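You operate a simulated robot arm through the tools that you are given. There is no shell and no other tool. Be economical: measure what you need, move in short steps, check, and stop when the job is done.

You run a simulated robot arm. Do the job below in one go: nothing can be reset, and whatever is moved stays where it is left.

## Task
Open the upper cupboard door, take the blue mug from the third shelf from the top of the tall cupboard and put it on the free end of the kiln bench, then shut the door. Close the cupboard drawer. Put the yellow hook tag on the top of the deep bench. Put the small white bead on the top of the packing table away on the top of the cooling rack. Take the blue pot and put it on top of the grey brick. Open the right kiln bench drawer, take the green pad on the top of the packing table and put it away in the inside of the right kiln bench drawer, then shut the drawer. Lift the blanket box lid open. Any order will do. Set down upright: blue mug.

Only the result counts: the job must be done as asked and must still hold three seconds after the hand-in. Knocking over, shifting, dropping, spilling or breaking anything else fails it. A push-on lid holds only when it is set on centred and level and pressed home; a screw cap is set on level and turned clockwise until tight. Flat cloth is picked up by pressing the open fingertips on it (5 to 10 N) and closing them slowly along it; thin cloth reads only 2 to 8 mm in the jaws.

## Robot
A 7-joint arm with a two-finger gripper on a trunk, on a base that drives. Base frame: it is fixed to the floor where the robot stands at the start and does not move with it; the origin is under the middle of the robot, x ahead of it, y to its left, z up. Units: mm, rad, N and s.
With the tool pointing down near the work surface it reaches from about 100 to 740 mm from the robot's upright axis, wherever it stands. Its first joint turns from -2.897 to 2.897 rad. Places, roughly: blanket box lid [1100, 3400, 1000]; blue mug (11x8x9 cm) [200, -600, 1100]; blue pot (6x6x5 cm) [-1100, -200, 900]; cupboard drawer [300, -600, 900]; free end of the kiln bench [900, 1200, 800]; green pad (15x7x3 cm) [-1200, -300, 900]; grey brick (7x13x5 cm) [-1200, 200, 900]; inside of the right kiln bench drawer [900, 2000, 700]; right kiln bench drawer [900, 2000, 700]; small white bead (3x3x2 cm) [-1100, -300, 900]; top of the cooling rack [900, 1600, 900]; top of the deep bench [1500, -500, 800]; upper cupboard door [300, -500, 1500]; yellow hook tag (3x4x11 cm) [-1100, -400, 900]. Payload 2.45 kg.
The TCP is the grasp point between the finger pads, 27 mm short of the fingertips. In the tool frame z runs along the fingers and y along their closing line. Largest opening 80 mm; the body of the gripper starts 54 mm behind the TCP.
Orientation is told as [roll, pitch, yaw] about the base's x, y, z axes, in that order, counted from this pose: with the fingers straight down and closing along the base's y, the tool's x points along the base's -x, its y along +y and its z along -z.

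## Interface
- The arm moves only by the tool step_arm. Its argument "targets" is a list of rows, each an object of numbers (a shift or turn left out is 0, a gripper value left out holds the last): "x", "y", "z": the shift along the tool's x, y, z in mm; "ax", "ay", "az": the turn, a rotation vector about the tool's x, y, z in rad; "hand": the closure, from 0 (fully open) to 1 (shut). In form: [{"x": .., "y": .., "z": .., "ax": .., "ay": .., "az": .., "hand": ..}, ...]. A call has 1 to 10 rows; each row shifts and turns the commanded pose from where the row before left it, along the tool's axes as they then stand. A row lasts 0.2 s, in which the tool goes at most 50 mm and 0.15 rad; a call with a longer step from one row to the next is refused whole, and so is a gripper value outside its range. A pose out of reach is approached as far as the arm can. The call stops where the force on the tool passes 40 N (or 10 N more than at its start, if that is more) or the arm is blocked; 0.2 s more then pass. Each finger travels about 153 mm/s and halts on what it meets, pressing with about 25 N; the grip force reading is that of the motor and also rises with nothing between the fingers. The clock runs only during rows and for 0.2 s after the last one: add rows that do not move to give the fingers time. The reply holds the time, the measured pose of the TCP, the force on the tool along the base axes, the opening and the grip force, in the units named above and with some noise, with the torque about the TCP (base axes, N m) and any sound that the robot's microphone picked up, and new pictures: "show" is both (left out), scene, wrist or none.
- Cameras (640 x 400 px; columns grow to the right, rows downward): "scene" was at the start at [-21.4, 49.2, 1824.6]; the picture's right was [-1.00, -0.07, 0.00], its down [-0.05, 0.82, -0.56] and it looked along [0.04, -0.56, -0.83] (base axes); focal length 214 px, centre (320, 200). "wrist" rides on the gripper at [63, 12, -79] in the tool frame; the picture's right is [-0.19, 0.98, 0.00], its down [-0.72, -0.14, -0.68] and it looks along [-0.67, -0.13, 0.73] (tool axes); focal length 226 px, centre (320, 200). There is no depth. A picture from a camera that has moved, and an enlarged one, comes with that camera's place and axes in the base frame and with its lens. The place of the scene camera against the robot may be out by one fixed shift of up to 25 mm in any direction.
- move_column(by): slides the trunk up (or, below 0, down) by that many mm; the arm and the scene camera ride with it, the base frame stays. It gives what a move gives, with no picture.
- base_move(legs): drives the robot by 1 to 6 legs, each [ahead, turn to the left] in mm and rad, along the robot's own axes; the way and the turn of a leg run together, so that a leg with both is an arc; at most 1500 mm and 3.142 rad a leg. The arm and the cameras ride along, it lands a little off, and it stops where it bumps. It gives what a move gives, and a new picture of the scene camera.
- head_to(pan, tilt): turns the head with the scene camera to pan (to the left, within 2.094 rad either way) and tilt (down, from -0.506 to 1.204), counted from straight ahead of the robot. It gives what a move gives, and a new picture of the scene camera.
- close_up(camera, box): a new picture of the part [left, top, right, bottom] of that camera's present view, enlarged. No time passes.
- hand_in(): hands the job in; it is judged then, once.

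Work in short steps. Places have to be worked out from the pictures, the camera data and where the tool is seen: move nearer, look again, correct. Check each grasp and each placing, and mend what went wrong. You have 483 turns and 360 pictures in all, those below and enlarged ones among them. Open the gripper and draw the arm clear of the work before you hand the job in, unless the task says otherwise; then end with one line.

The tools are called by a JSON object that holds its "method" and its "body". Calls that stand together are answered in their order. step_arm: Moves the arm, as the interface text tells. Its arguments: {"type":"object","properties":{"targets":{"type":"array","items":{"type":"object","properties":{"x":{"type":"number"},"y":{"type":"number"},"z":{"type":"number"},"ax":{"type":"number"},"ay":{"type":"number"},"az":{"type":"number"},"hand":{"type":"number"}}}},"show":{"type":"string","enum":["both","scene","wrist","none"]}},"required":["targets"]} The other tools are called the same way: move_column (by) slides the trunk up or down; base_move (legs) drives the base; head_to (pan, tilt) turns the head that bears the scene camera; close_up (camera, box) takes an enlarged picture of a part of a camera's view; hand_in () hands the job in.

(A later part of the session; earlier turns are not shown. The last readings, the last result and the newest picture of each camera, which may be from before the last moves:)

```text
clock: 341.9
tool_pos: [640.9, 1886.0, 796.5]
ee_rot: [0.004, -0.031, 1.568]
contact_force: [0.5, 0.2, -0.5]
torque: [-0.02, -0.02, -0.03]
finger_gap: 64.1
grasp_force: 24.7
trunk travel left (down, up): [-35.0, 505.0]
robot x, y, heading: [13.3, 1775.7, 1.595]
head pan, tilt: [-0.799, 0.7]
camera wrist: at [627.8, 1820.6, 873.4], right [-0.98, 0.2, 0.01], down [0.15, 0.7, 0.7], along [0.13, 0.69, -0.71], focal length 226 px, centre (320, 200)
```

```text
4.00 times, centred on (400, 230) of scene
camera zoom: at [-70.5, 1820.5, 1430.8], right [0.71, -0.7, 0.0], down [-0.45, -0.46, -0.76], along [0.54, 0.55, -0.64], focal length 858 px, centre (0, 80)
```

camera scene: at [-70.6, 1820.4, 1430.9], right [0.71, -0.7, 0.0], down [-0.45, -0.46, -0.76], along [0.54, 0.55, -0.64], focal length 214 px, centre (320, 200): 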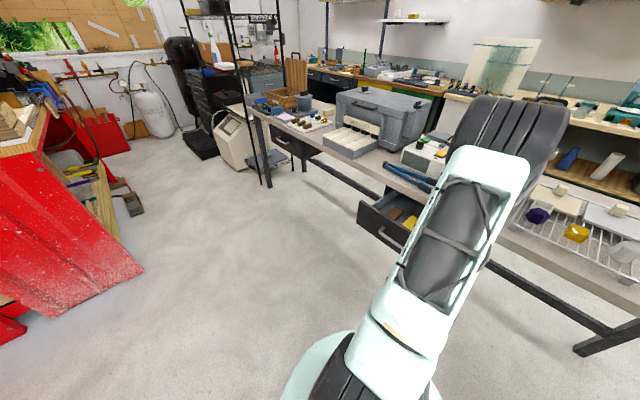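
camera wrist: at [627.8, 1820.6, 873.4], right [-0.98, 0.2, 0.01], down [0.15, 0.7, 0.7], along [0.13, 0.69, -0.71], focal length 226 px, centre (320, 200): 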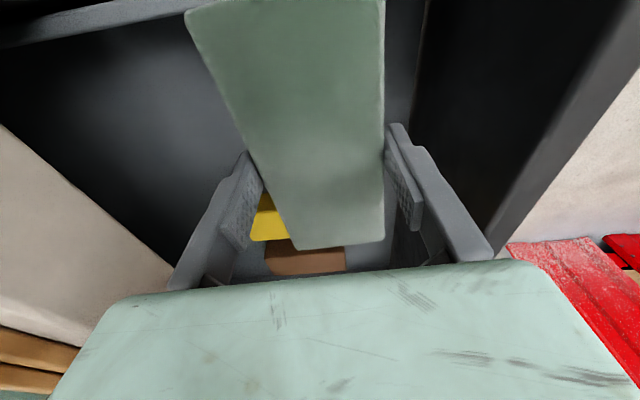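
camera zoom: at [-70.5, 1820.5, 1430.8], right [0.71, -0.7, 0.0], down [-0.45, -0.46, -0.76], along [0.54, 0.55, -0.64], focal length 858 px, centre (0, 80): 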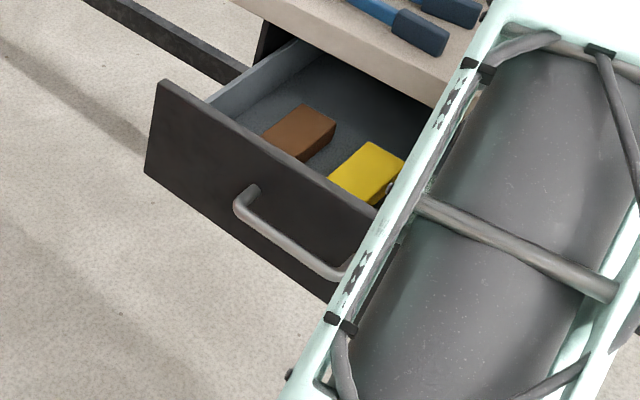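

Pad looks near the right wall (y≈1817) and ~16 mm off the yellow block; shift +6 mm in y and continue down.

{"method": "step_arm", "body": {"targets": [{"x": -6, "z": 10}, {"z": 12}, {"z": 12}, {"z": 12}, {"z": 10}], "show": "wrist"}}

```text
clock: 343.1
tool_pos: [640.6, 1892.3, 740.3]
ee_rot: [0.001, -0.033, 1.566]
contact_force: [-0.2, -0.6, 4.8]
torque: [0.27, -0.19, -0.05]
finger_gap: 64.1
grasp_force: 24.7
trunk travel left (down, up): [-35.0, 505.0]
robot x, y, heading: [10.7, 1779.2, 1.593]
head pan, tilt: [-0.799, 0.7]
camera wrist: at [627.4, 1828.4, 817.7], right [-0.98, 0.2, 0.01], down [0.14, 0.7, 0.7], along [0.13, 0.69, -0.71], focal length 226 px, centre (320, 200)
```

wrist: 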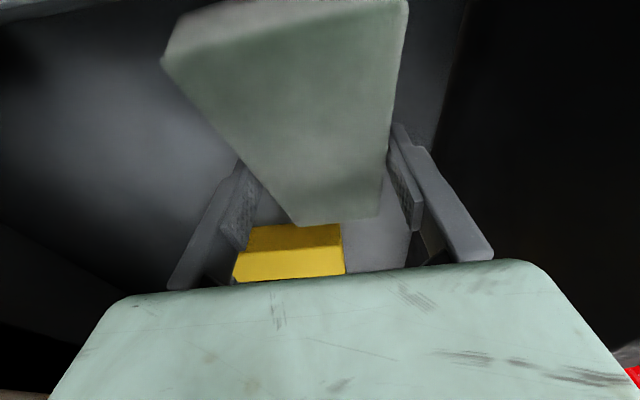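

The pad tilted: along y it does not quite fit (wall y≈1817, block y≈1960). The bench edge is at x≈735, so it fits lengthwise along x instead. Raise and rotate 90°.

{"method": "step_arm", "body": {"targets": [{"z": -40}, {"z": -45}, {"z": -45}, {"z": -45}], "show": "none"}}

{"method": "step_arm", "body": {"targets": [{"az": 0.15}, {"az": 0.15}, {"az": 0.15}, {"az": 0.15}, {"az": 0.15}, {"az": 0.15}, {"az": 0.15}, {"az": 0.15}, {"az": 0.15}, {"az": 0.15}], "show": "wrist"}}

```text
clock: 344.1
tool_pos: [640.9, 1888.8, 915.0]
ee_rot: [0.002, -0.031, 1.57]
contact_force: [0.1, 0.6, -0.9]
torque: [-0.02, 0.03, 0.0]
finger_gap: 64.1
grasp_force: 24.9
trunk travel left (down, up): [-35.0, 505.0]
robot x, y, heading: [16.1, 1778.2, 1.594]
head pan, tilt: [-0.799, 0.7]
```

```text
clock: 346.3
tool_pos: [641.2, 1888.5, 916.4]
ee_rot: [0.032, -0.001, 0.066]
contact_force: [0.6, 0.3, -0.1]
torque: [0.02, 0.03, 0.02]
finger_gap: 64.1
grasp_force: 24.8
trunk travel left (down, up): [-35.0, 505.0]
robot x, y, heading: [11.5, 1780.8, 1.595]
head pan, tilt: [-0.799, 0.7]
camera wrist: at [576.3, 1894.7, 994.6], right [0.13, 0.99, 0.03], down [0.73, -0.11, 0.68], along [0.67, -0.06, -0.74], focal length 226 px, centre (320, 200)
```

wrist: 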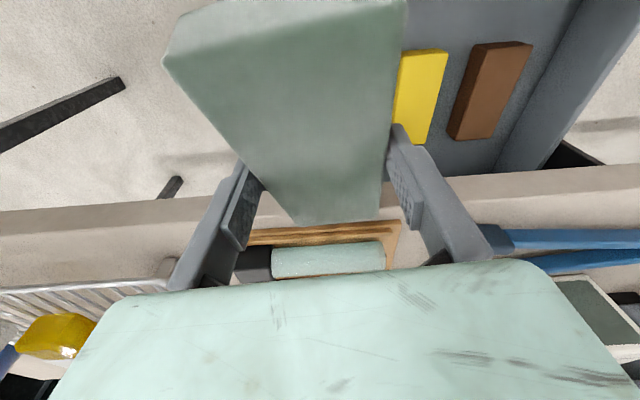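

Lengthwise it fits (bench edge x≈750, front inner face x≈559, y 1817–1960). Fine-align, then lower step by step.

{"method": "step_arm", "body": {"targets": [{"az": 0.066, "x": -7}, {"z": 40}, {"z": 40}, {"z": 30}, {"z": 20}], "show": "wrist"}}

```text
clock: 347.5
tool_pos: [647.2, 1892.3, 786.1]
ee_rot: [0.03, 0.002, 0.004]
contact_force: [-0.2, 0.3, -0.4]
torque: [0.0, 0.02, 0.04]
finger_gap: 63.9
grasp_force: 24.5
trunk travel left (down, up): [-35.0, 505.0]
robot x, y, heading: [17.6, 1776.6, 1.593]
head pan, tilt: [-0.799, 0.7]
camera wrist: at [583.5, 1902.4, 864.7], right [0.19, 0.98, 0.03], down [0.72, -0.16, 0.68], along [0.67, -0.11, -0.74], focal length 226 px, centre (320, 200)
```

wrist: 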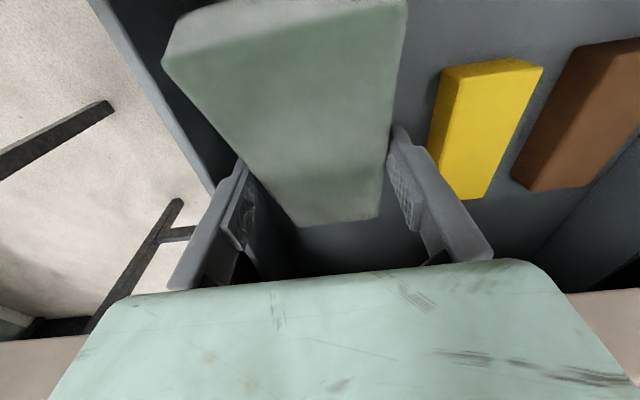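

Pad fits cleanly between wall and yellow block. Continue down to the floor.

{"method": "step_arm", "body": {"targets": [{"z": 15}, {"z": 15}, {"z": 8}, {"z": 8}, {"z": 6}, {"z": 5}, {"z": 5}], "show": "wrist"}}

```text
clock: 349.1
tool_pos: [650.7, 1895.3, 731.0]
ee_rot: [0.032, -0.006, 0.005]
contact_force: [2.6, 0.1, 11.4]
torque: [-0.17, 0.32, -0.08]
finger_gap: 64.2
grasp_force: 24.8
trunk travel left (down, up): [-35.0, 505.0]
robot x, y, heading: [14.6, 1776.5, 1.589]
head pan, tilt: [-0.799, 0.7]
stopped in row 7: the force on the tool passed its limit at 44 N (the readings are from after the stop); the commanded pose is now the measured one
camera wrist: at [585.9, 1905.0, 809.6], right [0.19, 0.98, 0.03], down [0.71, -0.16, 0.68], along [0.67, -0.11, -0.73], focal length 226 px, centre (320, 200)
```

wrist: 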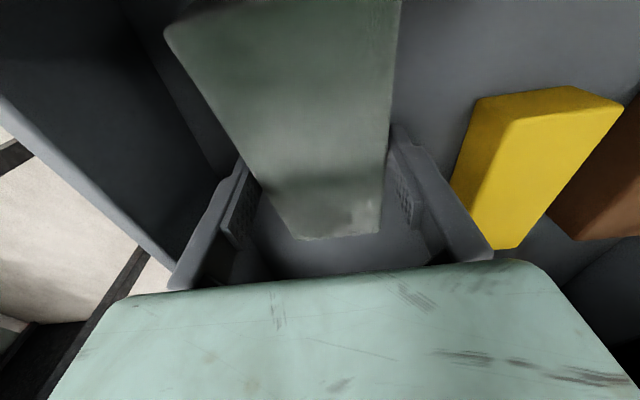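

Pad is on the drawer floor, nearly flat. Release and rise.

{"method": "step_arm", "body": {"targets": [{"z": -2}, {"hand": 0.1}, {"hand": 0.05}, {}, {"z": -20}, {"z": -40}, {"z": -45}, {"z": -45}, {"z": -45}], "show": "wrist"}}

```text
clock: 351.1
tool_pos: [647.9, 1887.5, 928.0]
ee_rot: [0.033, -0.003, 0.003]
contact_force: [0.6, 0.0, 0.1]
torque: [0.01, -0.01, 0.02]
finger_gap: 76.3
grasp_force: 0.2
trunk travel left (down, up): [-35.0, 505.0]
robot x, y, heading: [11.2, 1778.3, 1.592]
head pan, tilt: [-0.799, 0.7]
camera wrist: at [584.4, 1898.5, 1007.5], right [0.19, 0.98, 0.03], down [0.72, -0.16, 0.68], along [0.67, -0.11, -0.73], focal length 226 px, centre (320, 200)
```

wrist: 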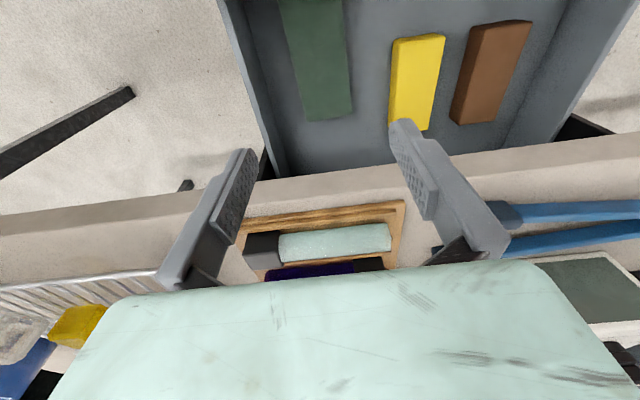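

Pad lies flat inside. Now close the drawer: go around in front of the handle with closed fingers and push.

{"method": "step_arm", "body": {"targets": [{"x": 45, "hand": 1}, {"x": 45}, {"x": 45}, {"x": 45, "y": 15}, {"y": 48}, {"y": 48}, {"z": 40}, {"z": 40}, {"z": 40}, {"z": 40}], "show": "both"}}

```text
clock: 353.3
tool_pos: [467.7, 2004.3, 767.4]
ee_rot: [0.033, -0.006, 0.003]
contact_force: [-0.7, 0.1, 0.8]
torque: [0.02, -0.03, 0.05]
finger_gap: 0.0
grasp_force: 25.0
trunk travel left (down, up): [-35.0, 505.0]
robot x, y, heading: [11.2, 1780.3, 1.595]
head pan, tilt: [-0.799, 0.7]
camera scene: at [-70.9, 1820.4, 1430.8], right [0.71, -0.7, 0.0], down [-0.45, -0.46, -0.76], along [0.54, 0.55, -0.64], focal length 214 px, centre (320, 200)
camera wrist: at [404.7, 2014.2, 846.6], right [0.19, 0.98, 0.03], down [0.72, -0.16, 0.68], along [0.67, -0.11, -0.73], focal length 226 px, centre (320, 200)
```

scene: 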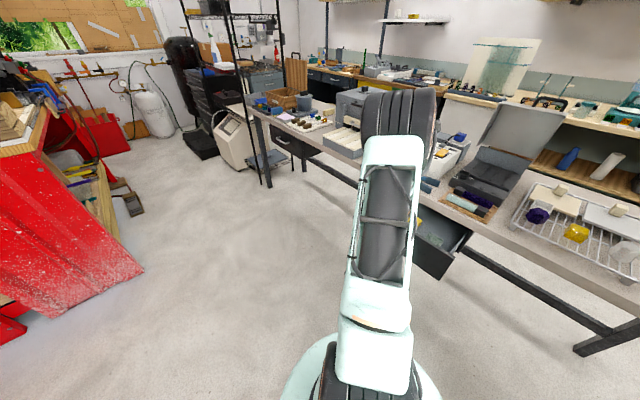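
wrist: 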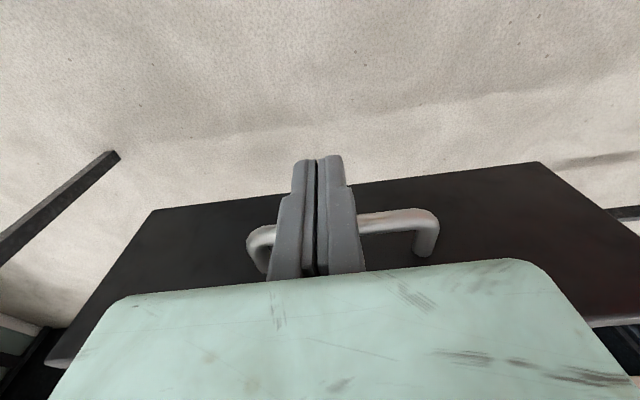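

Fingers are in front of the handle bar. Push +x.

{"method": "step_arm", "body": {"targets": [{"x": -30}, {"x": -30}, {"x": -30}, {"x": -30}, {"x": -30}, {"x": -30}, {"x": -20}, {"x": -15}, {"x": -10}], "show": "wrist"}}

```text
clock: 355.2
tool_pos: [686.7, 2006.8, 772.5]
ee_rot: [0.032, 0.005, 0.0]
contact_force: [-15.7, -2.6, 6.4]
torque: [0.08, -1.53, -0.4]
finger_gap: 0.1
grasp_force: 24.8
trunk travel left (down, up): [-35.0, 505.0]
robot x, y, heading: [16.4, 1778.4, 1.596]
head pan, tilt: [-0.799, 0.7]
stopped in row 9: the force on the tool passed its limit at 64 N (the readings are from after the stop); the commanded pose is now the measured one
camera wrist: at [623.4, 2015.6, 851.2], right [0.19, 0.98, 0.03], down [0.72, -0.16, 0.67], along [0.67, -0.11, -0.74], focal length 226 px, centre (320, 200)
```

wrist: 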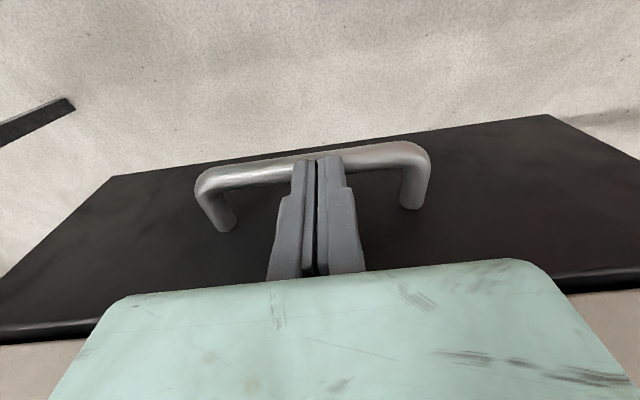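

Possibly fully closed but the hand also touched the bench edge. Back off and look.

{"method": "step_arm", "body": {"targets": [{"x": 30}, {"x": 45}, {"x": 45}, {"x": 45}, {"x": 40}], "show": "wrist"}}

{"method": "head_to", "body": {"pan": -0.9, "tilt": 0.8}}

{"method": "close_up", "body": {"camera": "scene", "box": [300, 100, 500, 260]}}

```text
clock: 356.4
tool_pos: [481.0, 2004.6, 770.8]
ee_rot: [0.034, 0.005, 0.001]
contact_force: [-0.3, 1.0, -0.1]
torque: [-0.01, 0.01, -0.02]
finger_gap: 0.0
grasp_force: 25.0
trunk travel left (down, up): [-35.0, 505.0]
robot x, y, heading: [14.5, 1775.3, 1.595]
head pan, tilt: [-0.799, 0.7]
camera wrist: at [419.4, 2015.9, 850.0], right [0.19, 0.98, 0.03], down [0.72, -0.16, 0.67], along [0.67, -0.11, -0.74], focal length 226 px, centre (320, 200)
```

wrist: 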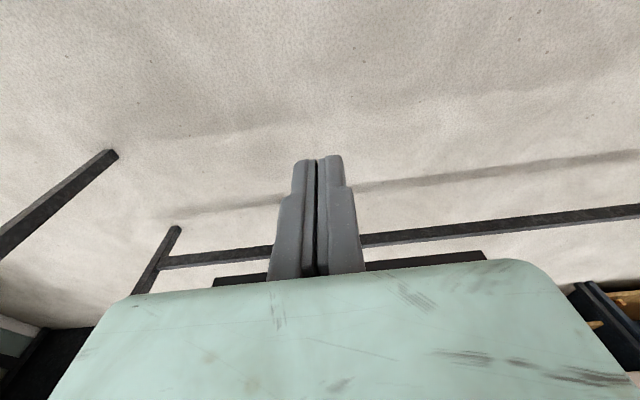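

```text
clock: 357.1
tool_pos: [484.5, 2006.3, 770.1]
ee_rot: [0.033, 0.001, 0.003]
contact_force: [0.0, -0.4, 0.3]
torque: [0.0, 0.04, -0.01]
finger_gap: 0.2
grasp_force: 25.0
trunk travel left (down, up): [-35.0, 505.0]
robot x, y, heading: [16.2, 1779.5, 1.594]
head pan, tilt: [-0.901, 0.799]
camera scene: at [-68.2, 1811.5, 1422.6], right [0.64, -0.77, 0.0], down [-0.55, -0.46, -0.7], along [0.54, 0.45, -0.72], focal length 214 px, centre (320, 200)
```

scene: 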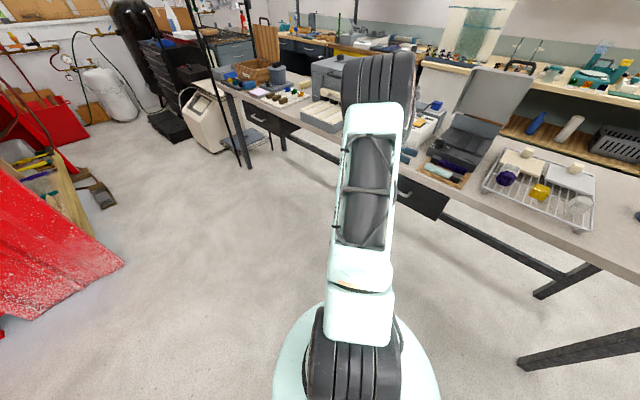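

```text
2.50 times, centred on (400, 180) of scene
camera zoom: at [-68.2, 1811.5, 1422.6], right [0.64, -0.77, 0.0], down [-0.55, -0.46, -0.7], along [0.54, 0.45, -0.72], focal length 536 px, centre (120, 250)
```

zoom: 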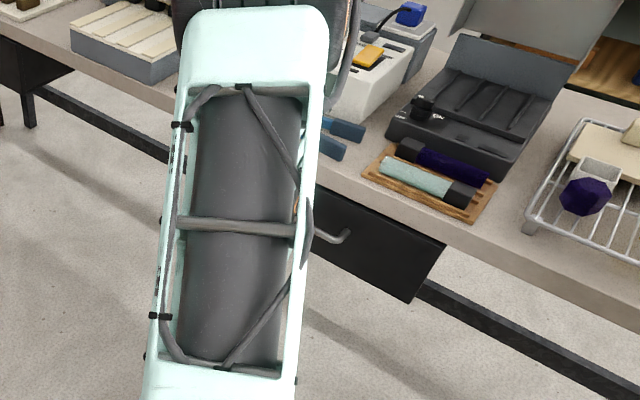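

It looks closed, but the hand touched the bench. To be certain I tilt the tool ~45° so only fingertips reach the handle, and push again.

{"method": "step_arm", "body": {"targets": [{"ay": -0.15}, {"ay": -0.15}, {"ay": -0.15}, {"ay": -0.15}, {"ay": -0.15}], "show": "wrist"}}

```text
clock: 358.3
tool_pos: [483.0, 2005.8, 772.0]
ee_rot: [0.048, -0.749, -0.029]
contact_force: [0.4, -0.7, 0.0]
torque: [-0.01, 0.0, 0.04]
finger_gap: 0.2
grasp_force: 25.1
trunk travel left (down, up): [-35.0, 505.0]
robot x, y, heading: [15.9, 1779.7, 1.589]
head pan, tilt: [-0.901, 0.799]
camera wrist: at [382.4, 2018.2, 786.3], right [0.14, 0.98, 0.17], down [0.06, -0.18, 0.98], along [0.99, -0.13, -0.09], focal length 226 px, centre (320, 200)
```

wrist: 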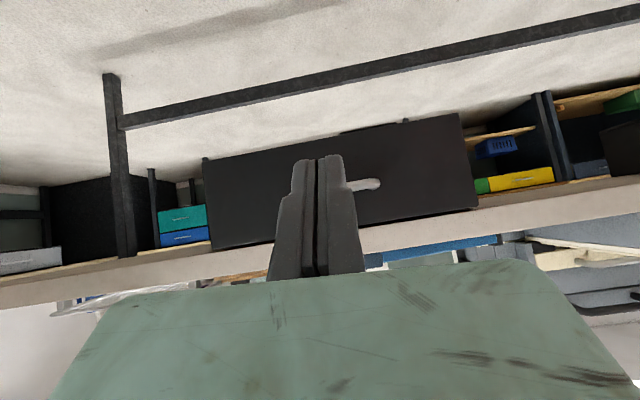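

{"method": "step_arm", "body": {"targets": [{"z": 30, "x": -33}, {"z": 30, "x": -33}, {"z": 30, "x": -33}, {"z": 20, "x": -22}, {"z": 10, "x": -11}, {"z": 10, "x": -11}, {"z": 10, "x": -11}, {"z": 10, "x": -11}], "show": "wrist"}}

```text
clock: 360.1
tool_pos: [706.3, 2005.0, 773.5]
ee_rot: [0.048, -0.747, -0.031]
contact_force: [0.1, 0.0, 0.2]
torque: [0.01, 0.01, -0.01]
finger_gap: 0.0
grasp_force: 24.6
trunk travel left (down, up): [-35.0, 505.0]
robot x, y, heading: [13.8, 1780.3, 1.593]
head pan, tilt: [-0.901, 0.799]
camera wrist: at [606.1, 2018.2, 788.0], right [0.14, 0.98, 0.16], down [0.06, -0.17, 0.98], along [0.99, -0.13, -0.09], focal length 226 px, centre (320, 200)
```

wrist: 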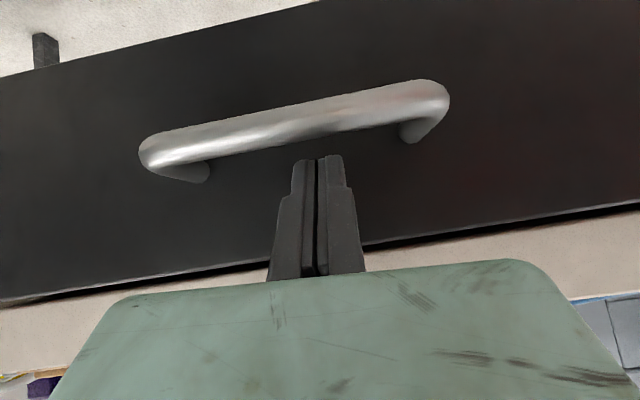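

Tips pass above the handle toward the panel; continue until they press on the panel face.

{"method": "step_arm", "body": {"targets": [{"z": 5.5, "x": -6}, {"z": 5.5, "x": -6}, {"z": 5.5, "x": -6}, {"z": 5.5, "x": -6}, {"z": 5.5, "x": -6}], "show": "wrist"}}

```text
clock: 360.6
tool_pos: [710.7, 2006.6, 769.3]
ee_rot: [0.043, -0.733, -0.03]
contact_force: [-21.1, -1.3, 7.3]
torque: [0.07, -0.03, -0.09]
finger_gap: 0.3
grasp_force: 24.2
trunk travel left (down, up): [-35.0, 505.0]
robot x, y, heading: [16.0, 1779.6, 1.59]
head pan, tilt: [-0.901, 0.799]
stopped in row 2: the force on the tool passed its limit at 52 N (the readings are from after the stop); the commanded pose is now the measured one
camera wrist: at [611.0, 2019.1, 786.5], right [0.14, 0.98, 0.16], down [0.08, -0.17, 0.98], along [0.99, -0.13, -0.1], focal length 226 px, centre (320, 200)
```

wrist: 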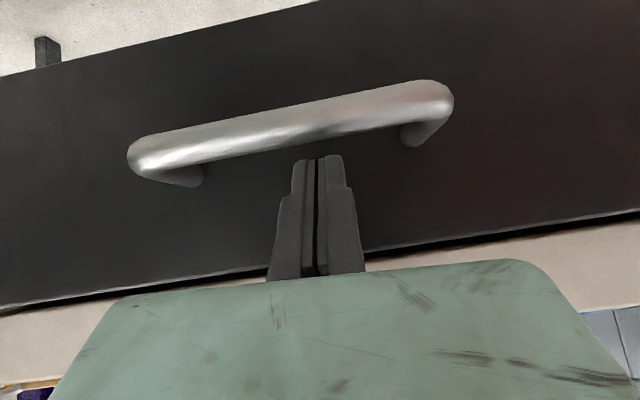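

Firm stop on the panel: drawer is shut. Back off and straighten the tool.

{"method": "step_arm", "body": {"targets": [{"z": -30, "x": 33}, {"z": -30, "x": 33}, {"z": -30, "x": 33}, {"z": -30, "x": 33}, {"ay": 0.15}, {"ay": 0.15}, {"ay": 0.15}, {"ay": 0.15}, {"ay": 0.13, "hand": 0}], "show": "none"}}

{"method": "move_column", "body": {"by": 400}}

{"method": "head_to", "body": {"pan": -1.4, "tilt": 0.9}}

```text
clock: 362.6
tool_pos: [535.2, 2006.4, 771.0]
ee_rot: [0.034, -0.004, -0.001]
contact_force: [-0.1, 0.5, -0.2]
torque: [0.03, -0.03, 0.01]
finger_gap: 80.0
grasp_force: 0.1
trunk travel left (down, up): [-35.0, 505.0]
robot x, y, heading: [14.0, 1778.2, 1.595]
head pan, tilt: [-0.901, 0.799]
```

```text
clock: 366.4
tool_pos: [535.9, 2005.9, 1170.2]
ee_rot: [0.032, -0.005, -0.001]
contact_force: [1.4, -1.2, 0.1]
torque: [-0.03, 0.01, 0.01]
finger_gap: 79.9
grasp_force: 0.1
trunk travel left (down, up): [-435.0, 105.0]
robot x, y, heading: [11.9, 1777.4, 1.597]
head pan, tilt: [-0.901, 0.799]
```

```text
clock: 367.4
tool_pos: [535.3, 2006.4, 1168.9]
ee_rot: [0.034, -0.005, 0.0]
contact_force: [0.4, -0.4, -0.3]
torque: [0.0, 0.02, -0.01]
finger_gap: 79.9
grasp_force: 0.0
trunk travel left (down, up): [-435.0, 105.0]
robot x, y, heading: [13.6, 1780.0, 1.596]
head pan, tilt: [-1.4, 0.901]
camera scene: at [-56.1, 1774.6, 1814.7], right [0.19, -0.98, 0.0], down [-0.77, -0.15, -0.62], along [0.61, 0.12, -0.78], focal length 214 px, centre (320, 200)
```

scene: 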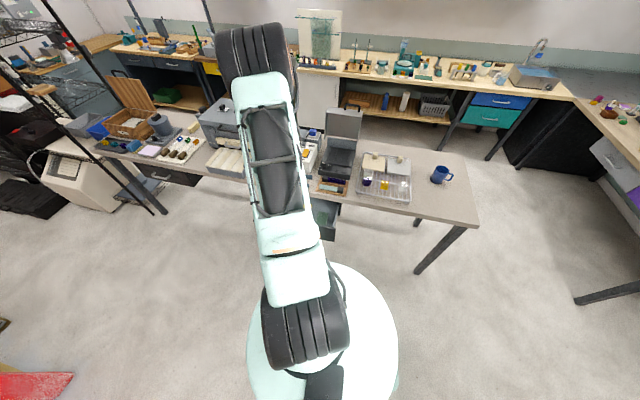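

{"method": "close_up", "body": {"camera": "scene", "box": [280, 140, 420, 250]}}

```text
3.64 times, centred on (350, 195) of scene
camera zoom: at [-56.1, 1774.6, 1814.7], right [0.19, -0.98, 0.0], down [-0.77, -0.15, -0.62], along [0.61, 0.12, -0.78], focal length 780 px, centre (211, 218)
```

zoom: 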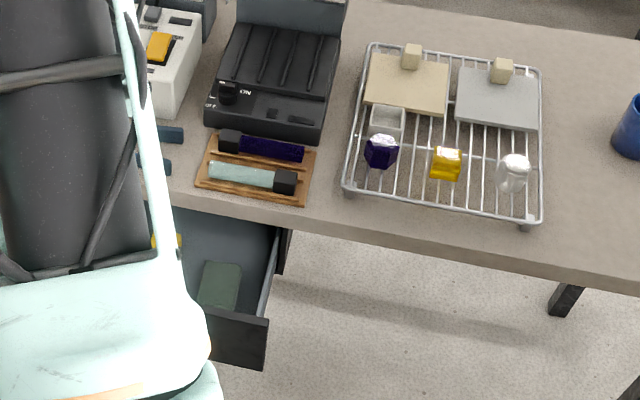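

The retreat hooked the handle and pulled the drawer open again (pad still inside). Repeat the vertical push, which released cleanly before.

{"method": "step_arm", "body": {"targets": [{"x": 40, "hand": 1}, {"x": 35}], "show": "none"}}

{"method": "move_column", "body": {"by": -400}}

{"method": "step_arm", "body": {"targets": [{"hand": 1}], "show": "wrist"}}

```text
clock: 368.0
tool_pos: [460.6, 2006.5, 1168.8]
ee_rot: [0.034, -0.008, 0.0]
contact_force: [0.9, 0.2, 0.4]
torque: [0.04, 0.01, 0.01]
finger_gap: 0.0
grasp_force: 25.4
trunk travel left (down, up): [-435.0, 105.0]
robot x, y, heading: [17.4, 1776.4, 1.598]
head pan, tilt: [-1.4, 0.901]
```

```text
clock: 371.8
tool_pos: [460.8, 2007.9, 768.5]
ee_rot: [0.034, -0.004, 0.001]
contact_force: [-0.1, 0.9, 0.9]
torque: [0.0, 0.03, 0.02]
finger_gap: 0.0
grasp_force: 25.1
trunk travel left (down, up): [-35.0, 505.0]
robot x, y, heading: [15.9, 1781.2, 1.594]
head pan, tilt: [-1.4, 0.901]
```

```text
clock: 372.2
tool_pos: [460.5, 2007.7, 769.8]
ee_rot: [0.032, -0.004, 0.001]
contact_force: [0.3, 0.4, 1.1]
torque: [0.0, -0.01, 0.01]
finger_gap: 0.0
grasp_force: 25.1
trunk travel left (down, up): [-35.0, 505.0]
robot x, y, heading: [13.8, 1784.2, 1.591]
head pan, tilt: [-1.4, 0.901]
camera wrist: at [396.7, 2017.5, 848.4], right [0.19, 0.98, 0.03], down [0.71, -0.16, 0.68], along [0.67, -0.11, -0.73], focal length 226 px, centre (320, 200)
```

wrist: 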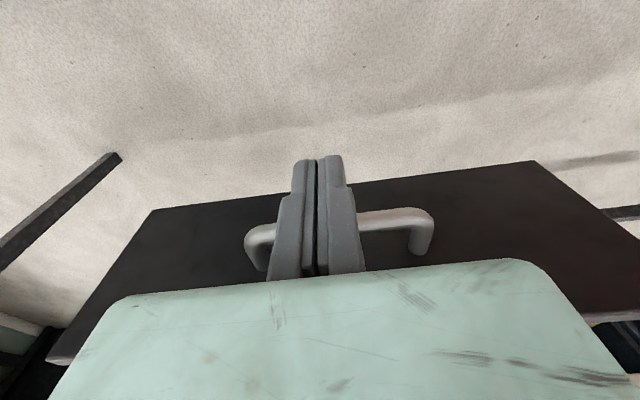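

{"method": "step_arm", "body": {"targets": [{"ay": -0.15}, {"ay": -0.05, "z": 6}, {"x": -30, "z": 6}, {"x": -30, "z": 6}, {"x": -30, "z": 6}, {"x": -30, "z": 6}, {"x": -30, "z": 6}, {"x": -30, "z": 6}, {"x": -15, "z": 3}], "show": "none"}}

{"method": "step_arm", "body": {"targets": [{"x": -8, "z": 1.6}, {"x": -8, "z": 1.6}, {"x": -8, "z": 1.6}, {"x": -8, "z": 1.6}, {"x": -8, "z": 1.6}], "show": "wrist"}}

```text
clock: 374.2
tool_pos: [660.9, 2006.5, 764.2]
ee_rot: [0.032, -0.204, -0.008]
contact_force: [-0.1, -1.0, 0.0]
torque: [0.0, 0.0, -0.03]
finger_gap: 0.0
grasp_force: 25.0
trunk travel left (down, up): [-35.0, 505.0]
robot x, y, heading: [15.1, 1779.5, 1.593]
head pan, tilt: [-1.4, 0.901]
```

```text
clock: 375.0
tool_pos: [673.9, 2009.0, 763.6]
ee_rot: [0.034, -0.189, -0.006]
contact_force: [-20.2, -1.6, 10.8]
torque: [-0.07, 0.16, -0.09]
finger_gap: 0.0
grasp_force: 29.6
trunk travel left (down, up): [-35.0, 505.0]
robot x, y, heading: [15.2, 1776.0, 1.592]
head pan, tilt: [-1.4, 0.901]
stopped in row 3: the force on the tool passed its limit at 52 N (the readings are from after the stop); the commanded pose is now the measured one
camera wrist: at [597.0, 2019.1, 829.5], right [0.19, 0.98, 0.07], down [0.58, -0.17, 0.8], along [0.79, -0.11, -0.6], focal length 226 px, centre (320, 200)
```

wrist: 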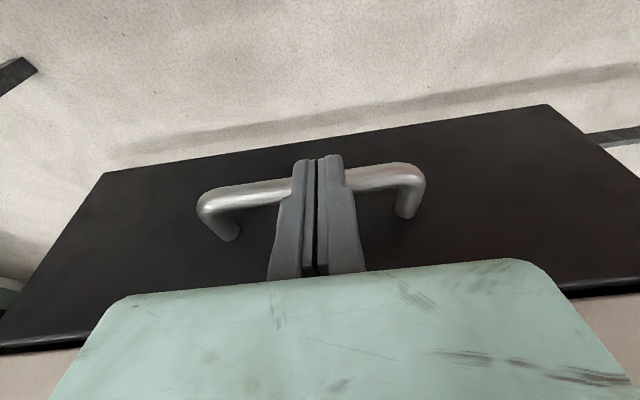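

{"method": "step_arm", "body": {"targets": [{"x": -6, "z": 1.2}, {"x": -6, "z": 1.2}, {"x": -6, "z": 1.2}], "show": "none"}}

{"method": "step_arm", "body": {"targets": [{"x": 30, "z": -6}, {"x": 45, "z": -9}, {"x": 45, "z": -9}, {"x": 45, "z": -9}, {"ay": 0.1}, {"ay": 0.1}], "show": "wrist"}}

{"method": "move_column", "body": {"by": 400}}

{"method": "close_up", "body": {"camera": "scene", "box": [260, 140, 440, 260]}}

```text
clock: 375.4
tool_pos: [674.6, 2009.0, 758.9]
ee_rot: [0.032, -0.174, -0.003]
contact_force: [-8.3, -0.2, 0.4]
torque: [0.1, 0.07, 0.0]
finger_gap: 0.1
grasp_force: 29.8
trunk travel left (down, up): [-35.0, 505.0]
robot x, y, heading: [13.1, 1776.3, 1.589]
head pan, tilt: [-1.4, 0.901]
stopped in row 1: the force on the tool passed its limit at 46 N (the readings are from after the stop); the commanded pose is now the measured one
```

```text
clock: 376.8
tool_pos: [507.3, 2007.5, 763.1]
ee_rot: [0.033, 0.025, 0.003]
contact_force: [0.8, 0.5, 0.1]
torque: [0.02, 0.01, 0.02]
finger_gap: 0.0
grasp_force: 29.5
trunk travel left (down, up): [-35.0, 505.0]
robot x, y, heading: [14.7, 1777.7, 1.593]
head pan, tilt: [-1.4, 0.901]
camera wrist: at [445.9, 2019.2, 843.4], right [0.19, 0.98, 0.03], down [0.73, -0.16, 0.66], along [0.65, -0.11, -0.75], focal length 226 px, centre (320, 200)
```

wrist: 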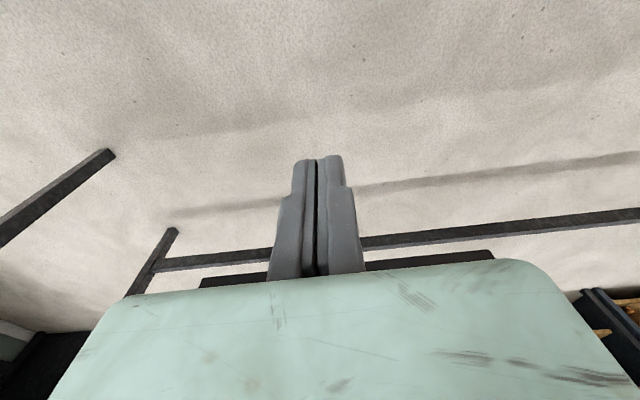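

```text
clock: 380.6
tool_pos: [507.5, 2009.3, 1162.6]
ee_rot: [0.031, 0.022, 0.002]
contact_force: [-0.2, 0.8, -0.5]
torque: [0.01, 0.0, 0.0]
finger_gap: 0.0
grasp_force: 30.0
trunk travel left (down, up): [-435.0, 105.0]
robot x, y, heading: [10.9, 1778.8, 1.595]
head pan, tilt: [-1.4, 0.901]
```

```text
3.33 times, centred on (350, 200) of scene
camera zoom: at [-56.1, 1774.5, 1814.6], right [0.19, -0.98, 0.0], down [-0.77, -0.15, -0.62], along [0.61, 0.12, -0.78], focal length 715 px, centre (220, 200)
```

zoom: 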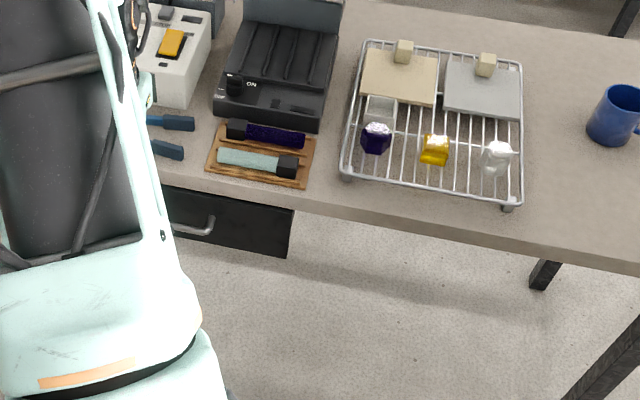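

Drawer is shut with the pad inside. Now study the cooling rack for the bead's place.

{"method": "close_up", "body": {"camera": "scene", "box": [350, 145, 415, 205]}}

```text
6.67 times, centred on (382, 175) of scene
camera zoom: at [-56.1, 1774.5, 1814.6], right [0.19, -0.98, 0.0], down [-0.77, -0.15, -0.62], along [0.61, 0.12, -0.78], focal length 1430 px, centre (-97, 367)
```

zoom: 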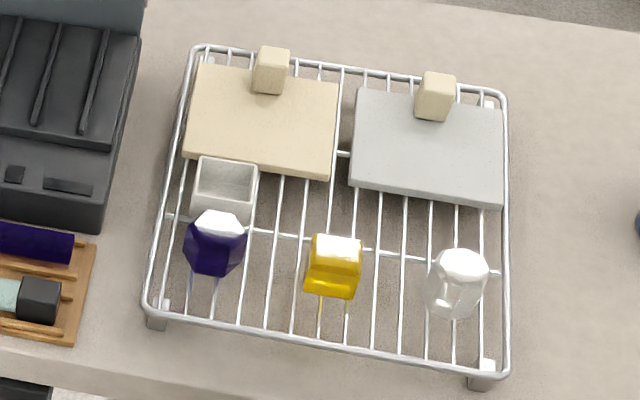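

Spot for the bead: rack front area near (800,1513), between the yellow and clear gems. Drive back to the packing table.

{"method": "base_move", "body": {"legs": [[0, -0.34], [-270, 0], [-1480, 0], [0, -2.79], [330, 0]]}}

{"method": "step_arm", "body": {"targets": [{"hand": 0}, {}], "show": "wrist"}}

```text
clock: 399.1
tool_pos: [-1009.0, -463.0, 1162.4]
ee_rot: [0.03, 0.022, -3.123]
contact_force: [-0.6, -0.2, 0.2]
torque: [0.05, 0.02, 0.0]
finger_gap: 0.0
grasp_force: 29.3
trunk travel left (down, up): [-435.0, 105.0]
robot x, y, heading: [-520.5, -225.8, -1.529]
head pan, tilt: [-1.4, 0.901]
camera scene: at [-459.9, -212.0, 1814.7], right [-0.21, 0.98, 0.0], down [0.77, 0.17, -0.62], along [-0.61, -0.13, -0.78], focal length 214 px, centre (320, 200)
```

scene: 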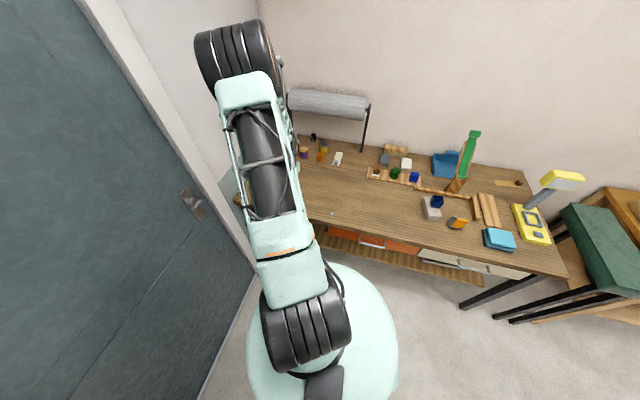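

```text
clock: 399.7
tool_pos: [-1009.4, -464.4, 1164.2]
ee_rot: [0.031, 0.022, -3.122]
contact_force: [0.1, -0.4, -1.2]
torque: [0.01, -0.03, 0.0]
finger_gap: 80.0
grasp_force: 0.1
trunk travel left (down, up): [-435.0, 105.0]
robot x, y, heading: [-521.1, -224.3, -1.532]
head pan, tilt: [-1.4, 0.901]
camera wrist: at [-947.4, -472.0, 1243.5], right [-0.17, -0.98, 0.03], down [-0.74, 0.15, 0.66], along [-0.65, 0.1, -0.75], focal length 226 px, centre (320, 200)
```

wrist: 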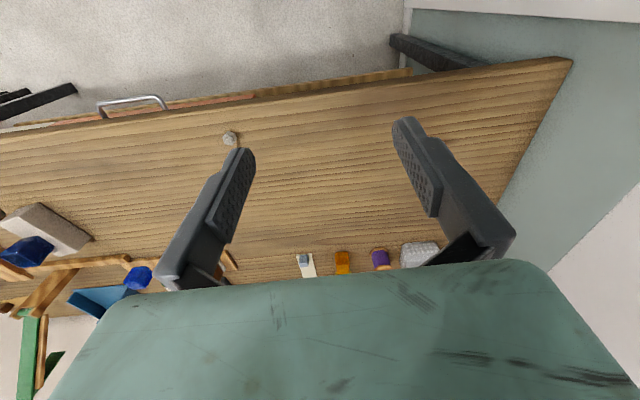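

Bead ≈ (-1097,-295). Rotate the tool so the jaws close along x, and move above it.

{"method": "step_arm", "body": {"targets": [{"az": -0.15}, {"az": -0.15}, {"az": -0.15}, {"az": -0.15}, {"az": -0.15}, {"az": -0.15}, {"az": -0.15}, {"az": -0.15}, {"az": -0.15}, {"az": -0.15}], "show": "none"}}

{"method": "move_column", "body": {"by": -220}}

{"method": "step_arm", "body": {"targets": [{"az": -0.05, "x": 40, "y": -22}, {"x": 45, "y": -22}, {"x": 45, "y": -22}, {"x": 40, "y": -22}], "show": "wrist"}}

```text
clock: 401.9
tool_pos: [-1008.9, -465.1, 1163.1]
ee_rot: [0.023, -0.031, -1.619]
contact_force: [-0.2, 0.1, -1.4]
torque: [-0.02, -0.01, -0.01]
finger_gap: 80.1
grasp_force: 0.0
trunk travel left (down, up): [-435.0, 105.0]
robot x, y, heading: [-522.5, -225.0, -1.528]
head pan, tilt: [-1.4, 0.901]
```

```text
clock: 404.2
tool_pos: [-1009.4, -464.3, 943.1]
ee_rot: [0.025, -0.029, -1.624]
contact_force: [-0.7, -0.1, 0.8]
torque: [0.02, -0.01, 0.0]
finger_gap: 80.0
grasp_force: 0.0
trunk travel left (down, up): [-215.0, 325.0]
robot x, y, heading: [-519.2, -221.4, -1.53]
head pan, tilt: [-1.4, 0.901]
```

```text
clock: 405.2
tool_pos: [-1095.6, -292.3, 936.5]
ee_rot: [0.023, -0.031, -1.574]
contact_force: [0.0, -0.2, 0.4]
torque: [-0.03, 0.02, -0.01]
finger_gap: 79.8
grasp_force: 0.1
trunk travel left (down, up): [-215.0, 325.0]
robot x, y, heading: [-518.1, -225.7, -1.531]
head pan, tilt: [-1.4, 0.901]
camera wrist: at [-1084.3, -225.7, 1012.9], right [0.98, -0.19, 0.03], down [-0.16, -0.7, 0.7], along [-0.12, -0.69, -0.71], focal length 226 px, centre (320, 200)
```

wrist: 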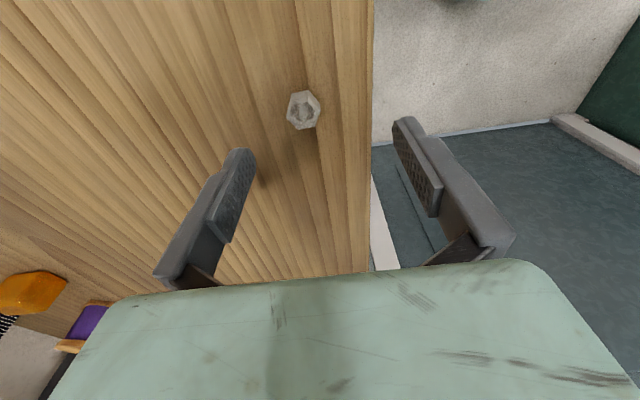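

{"method": "step_arm", "body": {"targets": [{"x": 10, "y": -7}, {"z": 25}, {"z": 13}, {"z": 6}], "show": "wrist"}}

```text
clock: 406.2
tool_pos: [-1101.0, -285.1, 891.0]
ee_rot: [0.022, -0.031, -1.575]
contact_force: [0.8, -0.2, -0.1]
torque: [0.0, -0.01, -0.01]
finger_gap: 80.1
grasp_force: 0.0
trunk travel left (down, up): [-215.0, 325.0]
robot x, y, heading: [-520.4, -222.3, -1.528]
head pan, tilt: [-1.4, 0.901]
camera wrist: at [-1089.7, -217.7, 967.9], right [0.98, -0.2, 0.03], down [-0.16, -0.7, 0.7], along [-0.12, -0.69, -0.71], focal length 226 px, centre (320, 200)
```

wrist: 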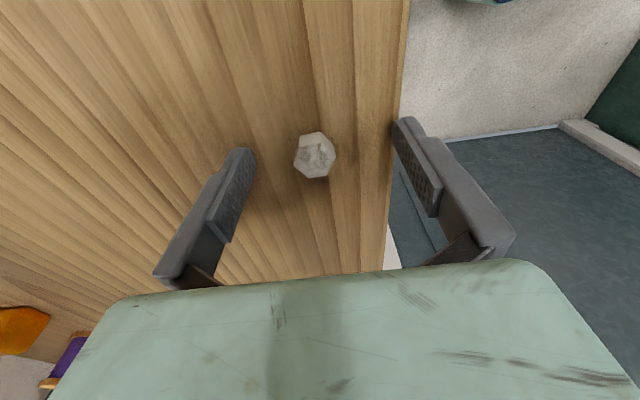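

Bead is centred between the fingertips. Close.

{"method": "step_arm", "body": {"targets": [{"z": 2, "hand": 0.3}, {"hand": 0.6}, {"hand": 1}, {}, {}], "show": "none"}}

{"method": "step_arm", "body": {"targets": [{"z": -20}, {"z": -40}, {"z": -40}], "show": "wrist"}}

```text
clock: 407.4
tool_pos: [-1099.8, -285.1, 889.3]
ee_rot: [0.024, -0.029, -1.575]
contact_force: [-0.4, 1.1, 0.4]
torque: [0.03, 0.0, -0.02]
finger_gap: 0.0
grasp_force: 25.1
trunk travel left (down, up): [-215.0, 325.0]
robot x, y, heading: [-519.8, -228.9, -1.524]
head pan, tilt: [-1.4, 0.901]
```

```text
clock: 408.2
tool_pos: [-1101.6, -281.4, 990.2]
ee_rot: [0.026, -0.03, -1.573]
contact_force: [-0.2, 0.1, -0.1]
torque: [-0.03, 0.01, -0.01]
finger_gap: 0.3
grasp_force: 24.6
trunk travel left (down, up): [-215.0, 325.0]
robot x, y, heading: [-519.5, -230.0, -1.526]
head pan, tilt: [-1.4, 0.901]
camera wrist: at [-1091.3, -214.7, 1067.4], right [0.98, -0.2, 0.03], down [-0.16, -0.7, 0.7], along [-0.12, -0.69, -0.71], focal length 226 px, centre (320, 200)
```

wrist: 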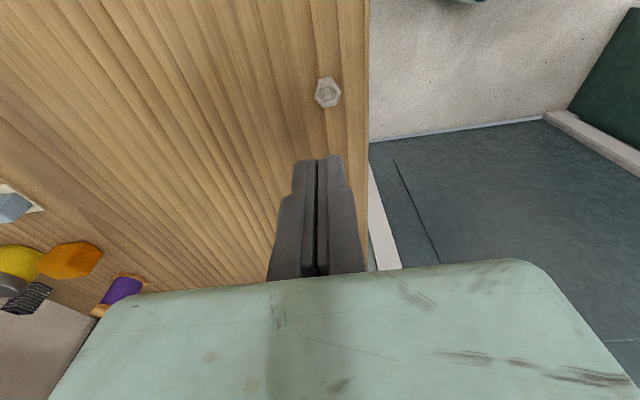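

The bead slipped out (fingers were ~4 mm off centre). It now sits at ≈(-1094,-282). Reopen and re-approach.

{"method": "step_arm", "body": {"targets": [{"hand": 0.3, "y": 7, "x": -1}, {"z": 40}, {"z": 40}, {"z": 14}], "show": "wrist"}}

{"method": "close_up", "body": {"camera": "wrist", "box": [240, 80, 400, 220]}}

```text
clock: 409.2
tool_pos: [-1093.6, -285.0, 895.1]
ee_rot: [0.023, -0.03, -1.576]
contact_force: [-0.3, 0.8, -0.1]
torque: [-0.03, -0.03, 0.03]
finger_gap: 56.0
grasp_force: 0.0
trunk travel left (down, up): [-215.0, 325.0]
robot x, y, heading: [-520.3, -225.8, -1.531]
head pan, tilt: [-1.4, 0.901]
camera wrist: at [-1082.7, -218.9, 972.4], right [0.98, -0.2, 0.03], down [-0.16, -0.7, 0.7], along [-0.12, -0.69, -0.71], focal length 226 px, centre (320, 200)
```

wrist: 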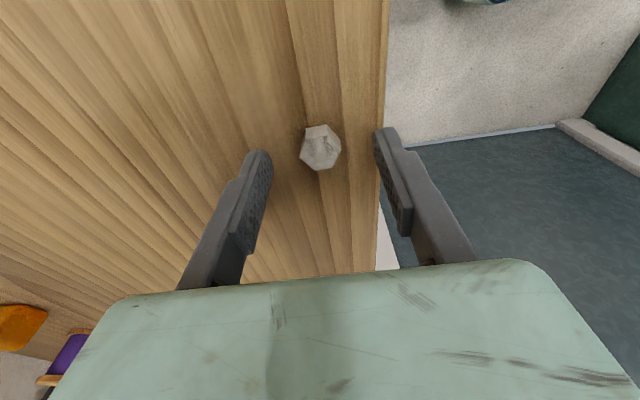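

```text
2.86 times, centred on (320, 150) of wrist
camera zoom: at [-1082.7, -218.9, 972.4], right [0.98, -0.2, 0.03], down [-0.16, -0.7, 0.7], along [-0.12, -0.69, -0.71], focal length 646 px, centre (320, 343)
```

zoom: 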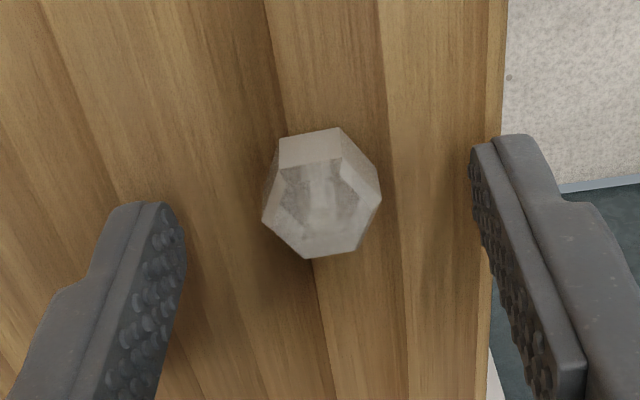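

The bead is hexagonal and the jaws met its corners. Rotate the tool 30° so the pads meet flats, shift 5 mm, lower and close.

{"method": "step_arm", "body": {"targets": [{"x": 5, "y": 1}, {"az": -0.15}, {"az": -0.15}, {"az": -0.15}, {"az": -0.07}], "show": "wrist"}}

{"method": "close_up", "body": {"camera": "wrist", "box": [240, 80, 400, 220]}}

```text
clock: 410.4
tool_pos: [-1090.9, -280.1, 895.6]
ee_rot: [0.006, -0.038, -1.054]
contact_force: [-0.2, -0.1, 0.4]
torque: [0.03, -0.02, 0.02]
finger_gap: 56.2
grasp_force: 0.0
trunk travel left (down, up): [-215.0, 325.0]
robot x, y, heading: [-520.3, -220.9, -1.529]
head pan, tilt: [-1.4, 0.901]
camera wrist: at [-1115.0, -215.9, 971.8], right [0.95, 0.32, 0.01], down [0.22, -0.67, 0.71], along [0.23, -0.67, -0.71], focal length 226 px, centre (320, 200)
```

wrist: 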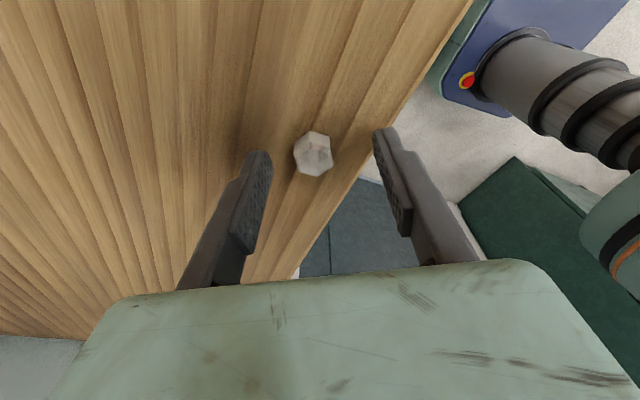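

```text
2.86 times, centred on (320, 150) of wrist
camera zoom: at [-1115.0, -215.9, 971.8], right [0.95, 0.32, 0.01], down [0.22, -0.67, 0.71], along [0.23, -0.67, -0.71], focal length 646 px, centre (320, 343)
```

zoom: 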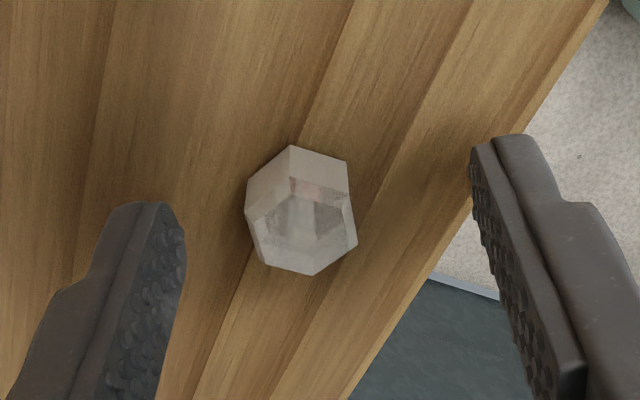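

{"method": "step_arm", "body": {"targets": [{"y": -4.3, "x": 2.5}, {"z": 6.5}, {"hand": 0.5}, {"hand": 0.6}, {"hand": 0.7}, {"hand": 0.8}, {"hand": 1}, {}], "show": "wrist"}}

```text
clock: 412.2
tool_pos: [-1096.4, -280.8, 888.5]
ee_rot: [0.005, -0.039, -1.053]
contact_force: [0.4, 0.0, 1.1]
torque: [-0.02, 0.0, 0.04]
finger_gap: 0.0
grasp_force: 24.8
trunk travel left (down, up): [-215.0, 325.0]
robot x, y, heading: [-520.9, -223.7, -1.529]
head pan, tilt: [-1.4, 0.901]
camera wrist: at [-1119.8, -216.2, 965.3], right [0.95, 0.32, 0.01], down [0.22, -0.67, 0.71], along [0.23, -0.67, -0.71], focal length 226 px, centre (320, 200)
```

wrist: 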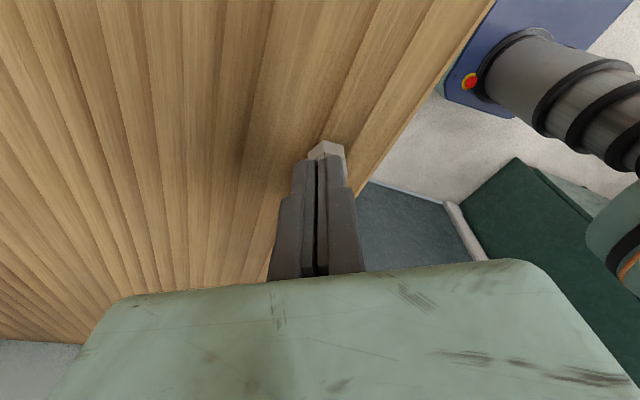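

The fingertips closed above the bead: the table is lower (≈846) than assumed. Open, look and go deeper.

{"method": "step_arm", "body": {"targets": [{"z": -6}, {"hand": 0.3}, {"hand": 0.3}], "show": "none"}}

{"method": "close_up", "body": {"camera": "wrist", "box": [240, 80, 400, 220]}}

```text
clock: 413.0
tool_pos: [-1097.2, -280.5, 895.1]
ee_rot: [0.005, -0.037, -1.055]
contact_force: [0.7, 0.4, 0.3]
torque: [0.05, 0.03, -0.01]
finger_gap: 55.9
grasp_force: 0.0
trunk travel left (down, up): [-215.0, 325.0]
robot x, y, heading: [-518.3, -227.1, -1.528]
head pan, tilt: [-1.4, 0.901]
```

```text
2.86 times, centred on (320, 150) of wrist
camera zoom: at [-1119.9, -216.1, 971.3], right [0.95, 0.32, 0.01], down [0.22, -0.67, 0.71], along [0.23, -0.67, -0.71], focal length 646 px, centre (320, 343)
```

zoom: 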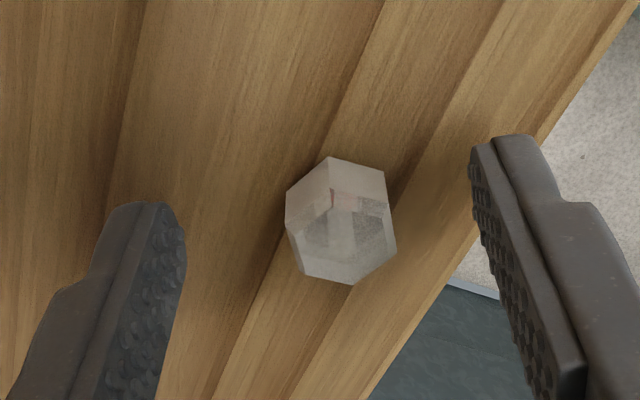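

{"method": "step_arm", "body": {"targets": [{"x": -10.4, "y": 2.1}, {"z": 10}, {"z": 5}, {"z": 3}], "show": "none"}}

{"method": "close_up", "body": {"camera": "wrist", "box": [240, 80, 400, 220]}}

```text
clock: 414.0
tool_pos: [-1091.2, -288.1, 881.2]
ee_rot: [-0.001, -0.035, -1.055]
contact_force: [-3.0, -0.8, 34.6]
torque: [0.31, -0.12, -0.24]
finger_gap: 52.9
grasp_force: 0.1
trunk travel left (down, up): [-215.0, 325.0]
robot x, y, heading: [-521.2, -224.5, -1.53]
head pan, tilt: [-1.4, 0.901]
```

```text
2.86 times, centred on (320, 150) of wrist
camera zoom: at [-1112.7, -224.3, 957.3], right [0.95, 0.32, 0.01], down [0.22, -0.67, 0.71], along [0.23, -0.67, -0.71], focal length 646 px, centre (320, 343)
```

zoom: 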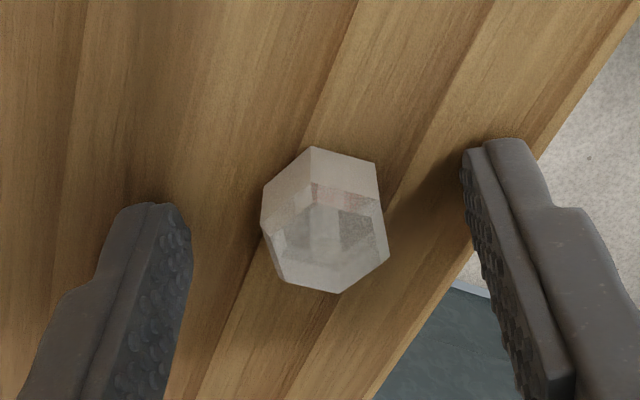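

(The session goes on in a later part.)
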